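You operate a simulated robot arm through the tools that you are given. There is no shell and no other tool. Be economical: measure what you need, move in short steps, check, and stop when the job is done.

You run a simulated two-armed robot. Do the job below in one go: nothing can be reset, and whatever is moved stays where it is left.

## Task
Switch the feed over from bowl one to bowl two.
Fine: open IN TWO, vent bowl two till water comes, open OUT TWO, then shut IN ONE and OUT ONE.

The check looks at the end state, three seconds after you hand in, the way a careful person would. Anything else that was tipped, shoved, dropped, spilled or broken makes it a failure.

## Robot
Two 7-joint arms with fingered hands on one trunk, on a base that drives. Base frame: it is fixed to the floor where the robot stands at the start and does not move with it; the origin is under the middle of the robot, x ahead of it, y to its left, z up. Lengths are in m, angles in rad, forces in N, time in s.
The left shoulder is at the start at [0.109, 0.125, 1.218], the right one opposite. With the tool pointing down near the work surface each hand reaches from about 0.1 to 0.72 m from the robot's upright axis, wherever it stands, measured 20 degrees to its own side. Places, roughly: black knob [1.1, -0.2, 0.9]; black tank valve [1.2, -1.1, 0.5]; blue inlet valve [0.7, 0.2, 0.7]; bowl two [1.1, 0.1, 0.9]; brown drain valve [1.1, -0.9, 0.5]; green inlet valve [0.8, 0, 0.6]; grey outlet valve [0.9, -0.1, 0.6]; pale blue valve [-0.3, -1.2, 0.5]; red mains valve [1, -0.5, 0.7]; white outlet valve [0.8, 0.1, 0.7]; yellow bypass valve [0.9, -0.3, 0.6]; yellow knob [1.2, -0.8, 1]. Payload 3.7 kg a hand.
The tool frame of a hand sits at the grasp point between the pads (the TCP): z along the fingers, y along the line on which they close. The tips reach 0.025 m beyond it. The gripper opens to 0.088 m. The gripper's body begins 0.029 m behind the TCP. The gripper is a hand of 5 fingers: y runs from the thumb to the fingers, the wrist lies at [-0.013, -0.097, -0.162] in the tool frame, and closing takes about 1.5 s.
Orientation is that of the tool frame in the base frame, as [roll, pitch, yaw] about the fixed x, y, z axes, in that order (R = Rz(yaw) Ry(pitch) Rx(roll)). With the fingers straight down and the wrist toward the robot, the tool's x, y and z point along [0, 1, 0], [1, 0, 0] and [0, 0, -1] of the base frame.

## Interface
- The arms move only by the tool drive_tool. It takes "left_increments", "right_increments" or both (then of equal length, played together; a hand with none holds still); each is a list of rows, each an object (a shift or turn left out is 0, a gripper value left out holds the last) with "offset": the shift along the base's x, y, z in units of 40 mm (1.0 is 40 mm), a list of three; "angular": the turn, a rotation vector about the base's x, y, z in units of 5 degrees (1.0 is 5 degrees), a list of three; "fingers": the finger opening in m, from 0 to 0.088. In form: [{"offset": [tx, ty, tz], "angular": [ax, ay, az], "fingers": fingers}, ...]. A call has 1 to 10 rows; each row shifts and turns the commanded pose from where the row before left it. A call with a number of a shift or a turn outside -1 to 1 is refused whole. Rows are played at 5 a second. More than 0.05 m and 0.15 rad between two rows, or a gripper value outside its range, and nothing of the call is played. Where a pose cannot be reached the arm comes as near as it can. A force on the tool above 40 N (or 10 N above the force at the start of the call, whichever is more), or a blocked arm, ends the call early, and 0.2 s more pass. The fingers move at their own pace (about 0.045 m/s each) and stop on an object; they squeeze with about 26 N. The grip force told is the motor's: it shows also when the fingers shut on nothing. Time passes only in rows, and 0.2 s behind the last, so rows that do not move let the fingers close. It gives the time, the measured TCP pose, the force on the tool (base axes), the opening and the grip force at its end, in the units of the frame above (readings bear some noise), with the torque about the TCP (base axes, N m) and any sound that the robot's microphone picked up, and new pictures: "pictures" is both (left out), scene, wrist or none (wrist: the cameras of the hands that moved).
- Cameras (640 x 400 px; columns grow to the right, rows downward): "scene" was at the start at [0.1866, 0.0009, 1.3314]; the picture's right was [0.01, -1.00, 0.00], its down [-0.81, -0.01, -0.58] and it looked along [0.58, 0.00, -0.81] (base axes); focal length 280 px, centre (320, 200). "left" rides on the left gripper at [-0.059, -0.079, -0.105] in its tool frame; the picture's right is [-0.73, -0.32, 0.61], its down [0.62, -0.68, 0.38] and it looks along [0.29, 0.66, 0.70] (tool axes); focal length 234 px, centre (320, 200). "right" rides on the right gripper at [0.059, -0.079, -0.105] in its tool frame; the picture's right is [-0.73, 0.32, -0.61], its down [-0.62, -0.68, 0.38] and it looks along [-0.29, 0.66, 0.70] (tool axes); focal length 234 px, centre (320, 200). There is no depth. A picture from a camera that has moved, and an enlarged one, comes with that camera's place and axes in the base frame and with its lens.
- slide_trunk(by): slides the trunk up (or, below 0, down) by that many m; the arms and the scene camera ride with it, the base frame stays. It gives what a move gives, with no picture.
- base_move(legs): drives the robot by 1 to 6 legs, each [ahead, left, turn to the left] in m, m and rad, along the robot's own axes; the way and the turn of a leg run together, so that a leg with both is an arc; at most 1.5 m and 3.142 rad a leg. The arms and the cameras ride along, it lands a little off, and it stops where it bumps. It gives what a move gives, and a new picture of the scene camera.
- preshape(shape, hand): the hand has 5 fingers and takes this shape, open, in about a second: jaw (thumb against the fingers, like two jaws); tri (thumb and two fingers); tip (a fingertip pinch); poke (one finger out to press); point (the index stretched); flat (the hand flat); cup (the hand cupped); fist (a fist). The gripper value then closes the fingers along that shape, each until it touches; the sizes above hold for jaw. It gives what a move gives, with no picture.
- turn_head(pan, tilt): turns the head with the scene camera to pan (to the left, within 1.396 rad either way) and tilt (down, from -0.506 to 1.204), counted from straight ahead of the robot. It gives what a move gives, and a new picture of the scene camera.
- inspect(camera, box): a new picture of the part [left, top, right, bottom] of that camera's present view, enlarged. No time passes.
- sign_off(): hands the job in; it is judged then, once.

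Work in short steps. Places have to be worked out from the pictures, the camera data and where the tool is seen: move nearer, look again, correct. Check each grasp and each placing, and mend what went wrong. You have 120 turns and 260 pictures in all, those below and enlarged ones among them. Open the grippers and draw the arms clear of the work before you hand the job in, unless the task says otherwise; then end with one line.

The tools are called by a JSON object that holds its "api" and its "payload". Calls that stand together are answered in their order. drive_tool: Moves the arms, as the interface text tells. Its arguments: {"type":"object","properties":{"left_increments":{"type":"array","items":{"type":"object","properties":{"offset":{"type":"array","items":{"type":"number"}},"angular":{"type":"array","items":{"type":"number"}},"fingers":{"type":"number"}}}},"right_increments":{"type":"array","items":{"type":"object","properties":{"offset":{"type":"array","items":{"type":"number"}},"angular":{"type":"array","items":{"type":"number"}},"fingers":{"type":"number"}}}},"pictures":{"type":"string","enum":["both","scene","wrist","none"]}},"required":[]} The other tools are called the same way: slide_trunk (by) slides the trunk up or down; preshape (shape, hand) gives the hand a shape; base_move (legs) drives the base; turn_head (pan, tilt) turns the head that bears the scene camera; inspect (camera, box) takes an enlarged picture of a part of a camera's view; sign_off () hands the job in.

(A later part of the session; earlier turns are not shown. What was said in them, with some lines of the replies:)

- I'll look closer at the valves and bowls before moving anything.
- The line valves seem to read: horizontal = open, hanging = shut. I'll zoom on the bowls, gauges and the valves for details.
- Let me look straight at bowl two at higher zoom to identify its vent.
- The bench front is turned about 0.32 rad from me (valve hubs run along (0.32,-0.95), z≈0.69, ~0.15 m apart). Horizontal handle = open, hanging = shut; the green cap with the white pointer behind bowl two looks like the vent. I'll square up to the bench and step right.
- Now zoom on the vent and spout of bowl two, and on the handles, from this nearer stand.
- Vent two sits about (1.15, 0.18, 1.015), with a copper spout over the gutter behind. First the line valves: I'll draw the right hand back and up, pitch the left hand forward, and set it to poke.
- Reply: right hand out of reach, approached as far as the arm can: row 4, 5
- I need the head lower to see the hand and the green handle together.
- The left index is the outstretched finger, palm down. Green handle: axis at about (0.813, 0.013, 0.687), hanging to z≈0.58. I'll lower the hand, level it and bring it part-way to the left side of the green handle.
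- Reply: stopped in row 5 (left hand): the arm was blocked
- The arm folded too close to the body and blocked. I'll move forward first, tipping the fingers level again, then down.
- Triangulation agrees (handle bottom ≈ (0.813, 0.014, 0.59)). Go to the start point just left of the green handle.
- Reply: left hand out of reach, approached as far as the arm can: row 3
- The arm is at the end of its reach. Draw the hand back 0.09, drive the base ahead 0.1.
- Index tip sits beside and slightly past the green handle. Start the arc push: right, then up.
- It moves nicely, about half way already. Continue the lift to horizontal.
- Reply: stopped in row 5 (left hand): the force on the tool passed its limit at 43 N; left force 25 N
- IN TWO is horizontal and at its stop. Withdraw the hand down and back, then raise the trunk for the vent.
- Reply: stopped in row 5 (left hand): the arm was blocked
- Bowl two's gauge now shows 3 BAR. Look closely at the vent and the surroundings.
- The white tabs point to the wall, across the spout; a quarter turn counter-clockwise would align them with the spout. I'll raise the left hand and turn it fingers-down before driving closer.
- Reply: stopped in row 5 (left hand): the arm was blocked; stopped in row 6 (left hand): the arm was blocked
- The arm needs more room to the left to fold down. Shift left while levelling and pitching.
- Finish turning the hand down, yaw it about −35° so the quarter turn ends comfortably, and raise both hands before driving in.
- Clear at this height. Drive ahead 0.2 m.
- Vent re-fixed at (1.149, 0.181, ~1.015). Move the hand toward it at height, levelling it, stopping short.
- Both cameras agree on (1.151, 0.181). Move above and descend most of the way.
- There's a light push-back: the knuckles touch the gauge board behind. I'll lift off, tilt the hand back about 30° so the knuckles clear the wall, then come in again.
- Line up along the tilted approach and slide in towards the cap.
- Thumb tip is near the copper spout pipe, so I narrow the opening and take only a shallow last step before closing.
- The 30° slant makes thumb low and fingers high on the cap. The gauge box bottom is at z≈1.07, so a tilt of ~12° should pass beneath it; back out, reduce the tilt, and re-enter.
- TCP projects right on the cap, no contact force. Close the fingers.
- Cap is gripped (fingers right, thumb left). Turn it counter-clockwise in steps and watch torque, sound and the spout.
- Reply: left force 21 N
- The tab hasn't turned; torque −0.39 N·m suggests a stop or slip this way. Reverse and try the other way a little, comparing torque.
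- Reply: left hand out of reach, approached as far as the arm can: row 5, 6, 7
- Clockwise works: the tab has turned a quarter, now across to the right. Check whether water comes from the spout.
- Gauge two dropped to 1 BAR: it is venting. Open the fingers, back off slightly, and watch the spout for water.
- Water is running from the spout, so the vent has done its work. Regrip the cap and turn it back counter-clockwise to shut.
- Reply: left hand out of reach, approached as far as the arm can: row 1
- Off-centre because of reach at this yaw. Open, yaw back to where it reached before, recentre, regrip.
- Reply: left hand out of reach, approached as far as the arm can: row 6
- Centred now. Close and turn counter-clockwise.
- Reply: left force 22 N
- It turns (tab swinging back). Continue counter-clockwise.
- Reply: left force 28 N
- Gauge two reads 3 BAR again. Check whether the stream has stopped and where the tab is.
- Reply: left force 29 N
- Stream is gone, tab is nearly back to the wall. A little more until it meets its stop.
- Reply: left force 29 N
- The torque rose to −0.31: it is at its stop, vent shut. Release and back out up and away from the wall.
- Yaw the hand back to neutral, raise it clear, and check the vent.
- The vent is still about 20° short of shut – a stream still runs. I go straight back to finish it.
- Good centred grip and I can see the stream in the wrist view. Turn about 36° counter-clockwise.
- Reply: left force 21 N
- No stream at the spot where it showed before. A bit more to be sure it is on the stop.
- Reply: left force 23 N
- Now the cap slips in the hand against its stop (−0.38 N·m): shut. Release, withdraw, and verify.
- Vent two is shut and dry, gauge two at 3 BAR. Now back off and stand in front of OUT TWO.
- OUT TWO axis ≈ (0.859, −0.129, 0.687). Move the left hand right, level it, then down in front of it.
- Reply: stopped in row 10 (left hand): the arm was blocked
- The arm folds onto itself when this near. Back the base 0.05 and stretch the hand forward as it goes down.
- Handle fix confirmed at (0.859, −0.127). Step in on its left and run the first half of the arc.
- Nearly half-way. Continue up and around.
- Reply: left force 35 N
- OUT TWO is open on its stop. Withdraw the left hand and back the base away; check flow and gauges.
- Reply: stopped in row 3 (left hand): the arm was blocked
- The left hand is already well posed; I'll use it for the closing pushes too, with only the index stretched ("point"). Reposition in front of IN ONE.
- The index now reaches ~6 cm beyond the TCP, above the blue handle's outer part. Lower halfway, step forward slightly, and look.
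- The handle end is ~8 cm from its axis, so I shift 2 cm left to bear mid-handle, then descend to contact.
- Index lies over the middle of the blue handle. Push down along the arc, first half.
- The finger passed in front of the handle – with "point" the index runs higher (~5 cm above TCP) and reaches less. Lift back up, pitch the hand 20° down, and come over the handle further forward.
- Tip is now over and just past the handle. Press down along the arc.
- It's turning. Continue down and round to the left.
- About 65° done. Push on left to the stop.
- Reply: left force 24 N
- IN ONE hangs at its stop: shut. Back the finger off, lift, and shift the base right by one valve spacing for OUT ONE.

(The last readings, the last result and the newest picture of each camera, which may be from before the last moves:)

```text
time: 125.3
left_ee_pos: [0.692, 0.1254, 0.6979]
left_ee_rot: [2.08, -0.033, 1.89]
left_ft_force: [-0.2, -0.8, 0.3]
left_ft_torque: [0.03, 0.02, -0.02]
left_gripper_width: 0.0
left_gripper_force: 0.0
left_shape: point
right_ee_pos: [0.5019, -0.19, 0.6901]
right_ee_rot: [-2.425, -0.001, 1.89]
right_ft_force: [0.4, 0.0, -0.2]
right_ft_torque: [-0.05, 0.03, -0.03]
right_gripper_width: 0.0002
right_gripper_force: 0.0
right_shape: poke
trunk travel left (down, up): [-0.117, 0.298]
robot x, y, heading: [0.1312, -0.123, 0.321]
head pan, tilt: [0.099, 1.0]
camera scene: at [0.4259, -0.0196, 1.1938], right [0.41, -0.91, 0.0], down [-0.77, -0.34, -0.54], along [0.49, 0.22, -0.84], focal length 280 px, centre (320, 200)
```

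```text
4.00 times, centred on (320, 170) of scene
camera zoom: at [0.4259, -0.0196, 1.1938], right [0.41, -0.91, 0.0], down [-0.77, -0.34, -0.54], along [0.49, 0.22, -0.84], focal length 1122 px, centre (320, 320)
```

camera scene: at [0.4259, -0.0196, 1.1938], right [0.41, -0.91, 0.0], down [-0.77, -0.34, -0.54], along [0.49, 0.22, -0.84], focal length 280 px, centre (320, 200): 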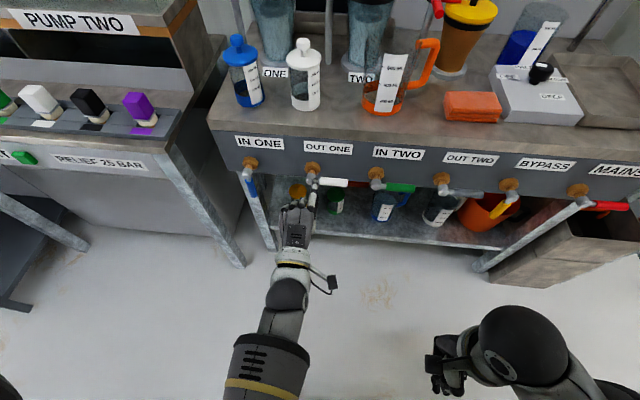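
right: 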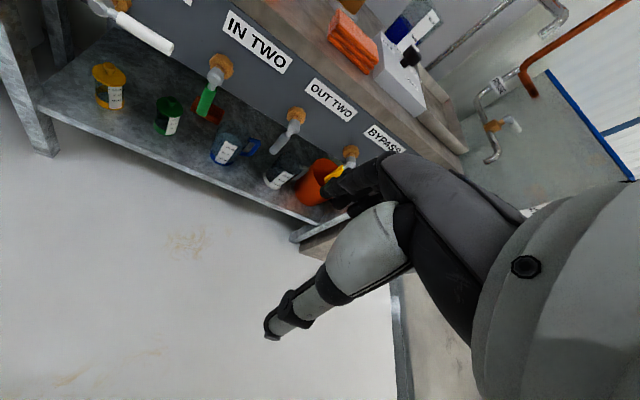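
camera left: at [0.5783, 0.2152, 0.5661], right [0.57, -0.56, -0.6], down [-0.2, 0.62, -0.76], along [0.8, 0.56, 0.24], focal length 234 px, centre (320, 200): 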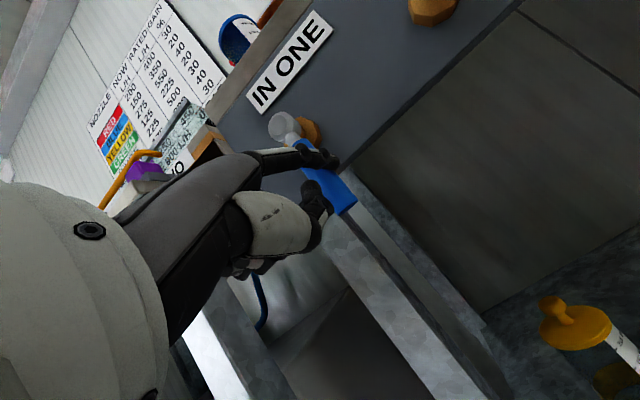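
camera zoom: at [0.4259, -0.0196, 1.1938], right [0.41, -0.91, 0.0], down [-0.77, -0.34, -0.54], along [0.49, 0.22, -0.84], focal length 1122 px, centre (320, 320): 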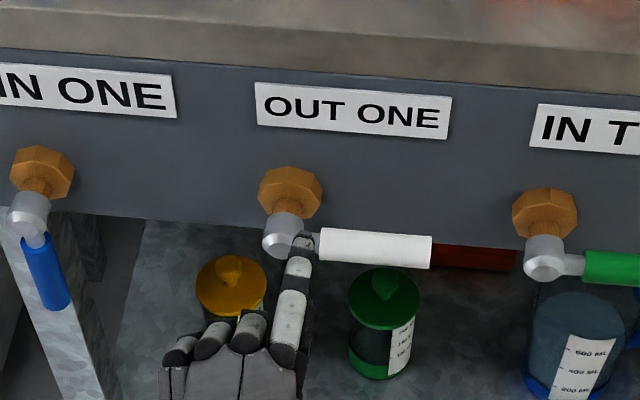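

Line up over the white handle exactly as before: right 4 cm, then forward.

{"api": "drive_tool", "payload": {"left_increments": [{"offset": [0.317, -0.948, 0.25]}, {"offset": [0.55, 0.18, 0]}, {"offset": [0.57, 0.19, 0]}, {}], "pictures": "none"}}

{"api": "inspect", "payload": {"camera": "scene", "box": [240, 120, 400, 220]}}

```text
time: 126.3
left_ee_pos: [0.7483, 0.1022, 0.7064]
left_ee_rot: [2.081, -0.032, 1.889]
left_ft_force: [-0.2, 0.2, 0.4]
left_ft_torque: [0.03, 0.02, 0.03]
left_gripper_width: 0.0
left_gripper_force: 0.1
left_shape: point
right_ee_pos: [0.5004, -0.1916, 0.6901]
right_ee_rot: [-2.424, -0.002, 1.892]
right_ft_force: [-1.1, -1.3, 0.2]
right_ft_torque: [0.0, 0.0, 0.01]
right_gripper_width: 0.0
right_gripper_force: 0.0
right_shape: poke
trunk travel left (down, up): [-0.117, 0.298]
robot x, y, heading: [0.1301, -0.1238, 0.316]
head pan, tilt: [0.099, 1.0]
```

```text
4.00 times, centred on (320, 170) of scene
camera zoom: at [0.4258, -0.0195, 1.1938], right [0.41, -0.91, 0.0], down [-0.77, -0.34, -0.54], along [0.49, 0.22, -0.84], focal length 1122 px, centre (320, 320)
```

zoom: 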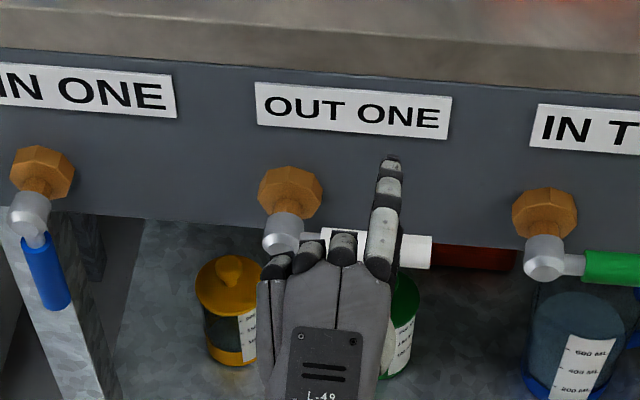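

Same relative pose as before. Run the same arc down.

{"api": "drive_tool", "payload": {"left_increments": [{"offset": [0, 0, -0.75]}, {"offset": [0.024, -0.07, -0.5]}, {"offset": [-0.032, 0.095, -0.5]}, {"offset": [0.1, 0.08, -0.35]}, {"offset": [-0.09, 0.275, -0.475]}, {"offset": [-0.135, 0.403, -0.34]}, {}], "pictures": "none"}}

{"api": "inspect", "payload": {"camera": "scene", "box": [240, 120, 400, 220]}}

```text
time: 128.0
left_ee_pos: [0.7444, 0.1351, 0.5893]
left_ee_rot: [2.08, -0.034, 1.892]
left_ft_force: [0.3, -2.2, 0.3]
left_ft_torque: [0.1, -0.02, -0.05]
left_gripper_width: 0.0001
left_gripper_force: 0.0
left_shape: point
right_ee_pos: [0.501, -0.1907, 0.6906]
right_ee_rot: [-2.423, -0.001, 1.891]
right_ft_force: [-0.9, 0.2, -0.9]
right_ft_torque: [0.0, 0.0, 0.0]
right_gripper_width: 0.0
right_gripper_force: 0.1
right_shape: poke
trunk travel left (down, up): [-0.117, 0.298]
robot x, y, heading: [0.1361, -0.1253, 0.317]
head pan, tilt: [0.099, 1.0]
```

```text
4.00 times, centred on (320, 170) of scene
camera zoom: at [0.4259, -0.0196, 1.1938], right [0.41, -0.91, 0.0], down [-0.77, -0.34, -0.54], along [0.49, 0.22, -0.84], focal length 1122 px, centre (320, 320)
```

zoom: 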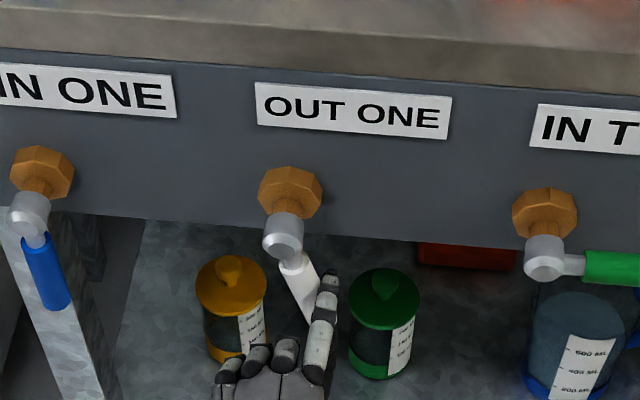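

{"api": "drive_tool", "payload": {"left_increments": [{"offset": [-0.11, 0.32, -0.1]}, {"offset": [-0.11, 0.32, 0]}, {"offset": [-0.11, 0.32, 0]}, {}], "pictures": "none"}}

{"api": "inspect", "payload": {"camera": "scene", "box": [240, 120, 400, 220]}}

```text
time: 128.9
left_ee_pos: [0.732, 0.1686, 0.5856]
left_ee_rot: [2.083, -0.036, 1.884]
left_ft_force: [14.5, -22.8, -4.6]
left_ft_torque: [0.99, 0.76, -0.59]
left_gripper_width: 0.0
left_gripper_force: 0.1
left_shape: point
right_ee_pos: [0.5008, -0.1929, 0.6906]
right_ee_rot: [-2.422, -0.003, 1.89]
right_ft_force: [0.5, -0.5, -0.2]
right_ft_torque: [0.0, 0.03, -0.01]
right_gripper_width: 0.0
right_gripper_force: 0.1
right_shape: poke
trunk travel left (down, up): [-0.117, 0.298]
robot x, y, heading: [0.128, -0.1247, 0.315]
head pan, tilt: [0.099, 1.0]
```

```text
4.00 times, centred on (320, 170) of scene
camera zoom: at [0.4275, -0.0212, 1.1935], right [0.41, -0.91, 0.0], down [-0.77, -0.34, -0.54], along [0.49, 0.22, -0.84], focal length 1122 px, centre (320, 320)
```

zoom: 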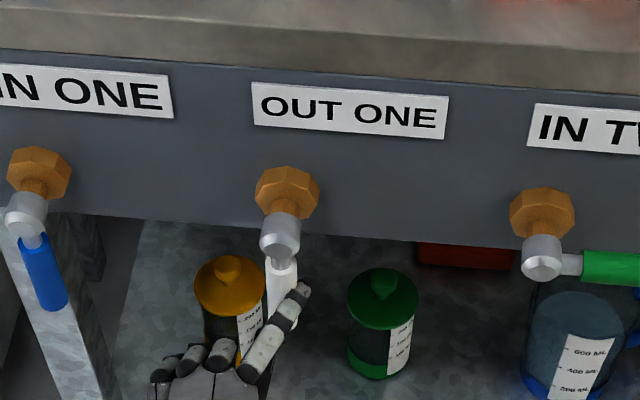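

OUT ONE is down on its stop. Withdraw, drive back, open the hands and check everything.

{"api": "drive_tool", "payload": {"left_increments": [{"offset": [0.25, -0.75, 0]}, {"offset": [-0.6, -0.2, 0]}, {"offset": [-0.6, -0.2, 0]}, {}], "pictures": "none"}}

{"api": "base_move", "payload": {"legs": [[-0.25, 0, 0]]}}

{"api": "preshape", "payload": {"hand": "left", "shape": "jaw"}}

{"api": "preshape", "payload": {"hand": "right", "shape": "jaw"}}

{"api": "turn_head", "payload": {"pan": -0.05, "tilt": 0.55}}

{"api": "inspect", "payload": {"camera": "scene", "box": [180, 220, 480, 380]}}

{"api": "inspect", "payload": {"camera": "scene", "box": [180, 60, 480, 230]}}

```text
time: 129.9
left_ee_pos: [0.6921, 0.1268, 0.5877]
left_ee_rot: [2.079, -0.033, 1.892]
left_ft_force: [0.4, -0.2, 0.5]
left_ft_torque: [0.01, 0.01, 0.01]
left_gripper_width: 0.0
left_gripper_force: 0.0
left_shape: point
right_ee_pos: [0.5002, -0.1909, 0.6911]
right_ee_rot: [-2.424, 0.0, 1.891]
right_ft_force: [0.2, 0.5, 0.0]
right_ft_torque: [-0.04, 0.04, -0.05]
right_gripper_width: 0.0004
right_gripper_force: 0.0
right_shape: poke
trunk travel left (down, up): [-0.117, 0.298]
robot x, y, heading: [0.1312, -0.1237, 0.321]
head pan, tilt: [0.099, 1.0]
```

```text
time: 131.8
left_ee_pos: [0.4555, 0.0489, 0.5874]
left_ee_rot: [2.081, -0.033, 1.889]
left_ft_force: [0.5, -0.5, 0.0]
left_ft_torque: [0.0, 0.04, 0.02]
left_gripper_width: 0.0
left_gripper_force: 0.1
left_shape: point
right_ee_pos: [0.2624, -0.2704, 0.6909]
right_ee_rot: [-2.426, -0.001, 1.887]
right_ft_force: [-0.2, -0.1, 0.6]
right_ft_torque: [-0.02, 0.01, 0.01]
right_gripper_width: 0.0002
right_gripper_force: 0.0
right_shape: poke
trunk travel left (down, up): [-0.117, 0.298]
robot x, y, heading: [-0.1067, -0.2031, 0.317]
head pan, tilt: [0.099, 1.0]
camera scene: at [0.1875, -0.0986, 1.1939], right [0.41, -0.91, 0.0], down [-0.77, -0.34, -0.54], along [0.49, 0.22, -0.84], focal length 280 px, centre (320, 200)
```

scene: 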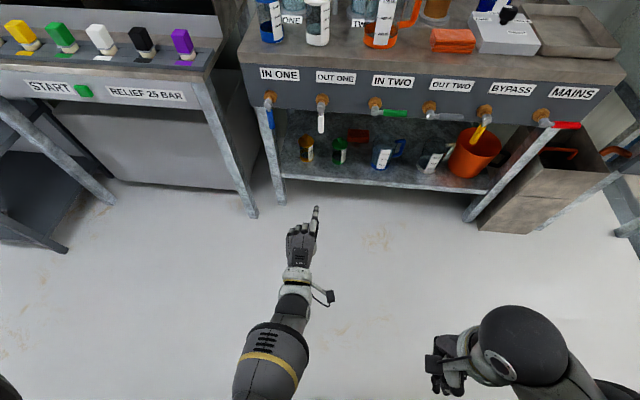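

```text
time: 132.7
left_ee_pos: [0.4557, 0.0485, 0.5867]
left_ee_rot: [2.079, -0.033, 1.89]
left_ft_force: [0.0, 0.1, 0.8]
left_ft_torque: [-0.02, 0.03, 0.02]
left_gripper_width: 0.0876
left_gripper_force: 0.1
left_shape: jaw
right_ee_pos: [0.2628, -0.2693, 0.6913]
right_ee_rot: [-2.424, -0.001, 1.889]
right_ft_force: [-0.5, 0.4, -0.5]
right_ft_torque: [-0.01, 0.0, 0.01]
right_gripper_width: 0.0
right_gripper_force: 0.0
right_shape: poke
trunk travel left (down, up): [-0.117, 0.298]
robot x, y, heading: [-0.1066, -0.2026, 0.314]
head pan, tilt: [0.099, 1.0]
```

```text
time: 133.6
left_ee_pos: [0.4564, 0.0486, 0.5858]
left_ee_rot: [2.08, -0.032, 1.888]
left_ft_force: [0.5, 0.9, -0.5]
left_ft_torque: [-0.01, -0.02, -0.02]
left_gripper_width: 0.0878
left_gripper_force: 0.1
left_shape: jaw
right_ee_pos: [0.2615, -0.2712, 0.6911]
right_ee_rot: [-2.424, -0.001, 1.89]
right_ft_force: [0.5, -0.8, 0.9]
right_ft_torque: [0.01, 0.0, 0.0]
right_gripper_width: 0.088
right_gripper_force: 0.0
right_shape: jaw
trunk travel left (down, up): [-0.117, 0.298]
robot x, y, heading: [-0.1008, -0.2048, 0.321]
head pan, tilt: [0.099, 1.0]
```

```text
time: 134.5
left_ee_pos: [0.4547, 0.0482, 0.5881]
left_ee_rot: [2.08, -0.034, 1.89]
left_ft_force: [1.8, 0.0, 0.0]
left_ft_torque: [0.0, -0.02, 0.01]
left_gripper_width: 0.0875
left_gripper_force: 0.0
left_shape: jaw
right_ee_pos: [0.2614, -0.2692, 0.6908]
right_ee_rot: [-2.424, -0.001, 1.89]
right_ft_force: [0.6, 0.3, 0.0]
right_ft_torque: [-0.01, 0.01, 0.0]
right_gripper_width: 0.0879
right_gripper_force: 0.1
right_shape: jaw
trunk travel left (down, up): [-0.117, 0.298]
robot x, y, heading: [-0.1079, -0.2026, 0.315]
head pan, tilt: [-0.051, 0.55]
camera scene: at [0.2107, -0.103, 1.2303], right [0.27, -0.96, 0.0], down [-0.5, -0.14, -0.85], along [0.82, 0.23, -0.52], focal length 280 px, centre (320, 200)
```

scene: 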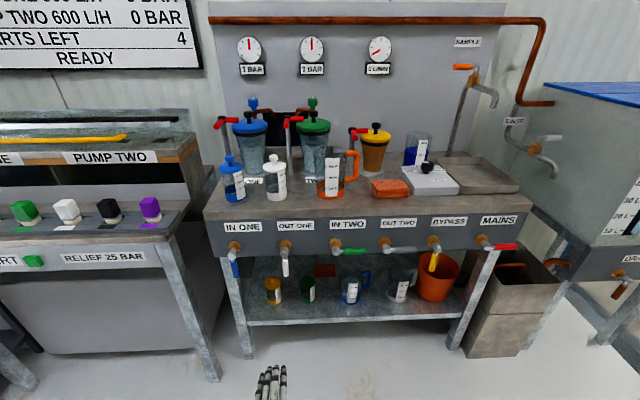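

```text
2.13 times, centred on (330, 300) of scene
camera zoom: at [0.2107, -0.103, 1.2303], right [0.27, -0.96, 0.0], down [-0.5, -0.14, -0.85], along [0.82, 0.23, -0.52], focal length 598 px, centre (299, -13)
```

zoom: 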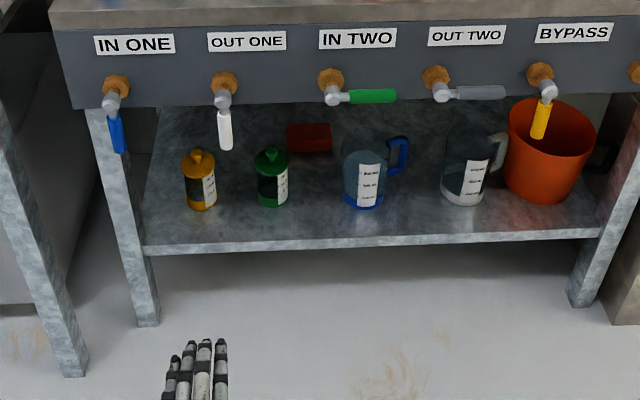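

```text
2.13 times, centred on (330, 145) of scene
camera zoom: at [0.2107, -0.103, 1.2303], right [0.27, -0.96, 0.0], down [-0.5, -0.14, -0.85], along [0.82, 0.23, -0.52], focal length 598 px, centre (299, 317)
```

zoom: 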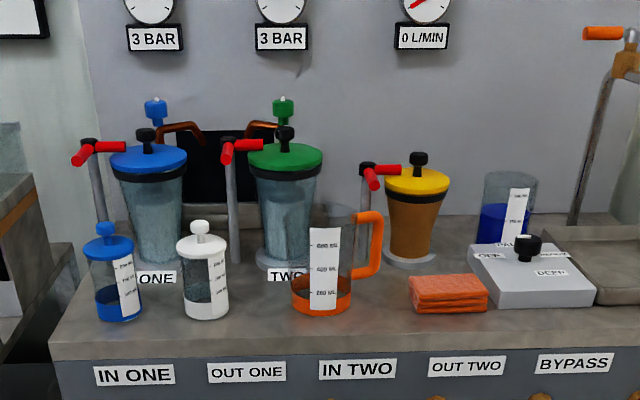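

IN TWO and OUT TWO are horizontal (open). IN ONE and OUT ONE hang down (shut), and vent two is shut and dry with gauge two at 3 BAR. Nothing else has moved, and both hands are open and clear of the bench, so I'm handing in.

{"api": "sign_off", "payload": {}}

```text
The job is handed in.
```

The feed is switched to bowl two: IN TWO and OUT TWO are open, IN ONE and OUT ONE are shut, and bowl two was vented until water came and its vent shut again. On the first try the vent stopped about 20° short, so some extra water ran from its spout into the gutter before I shut it fully.
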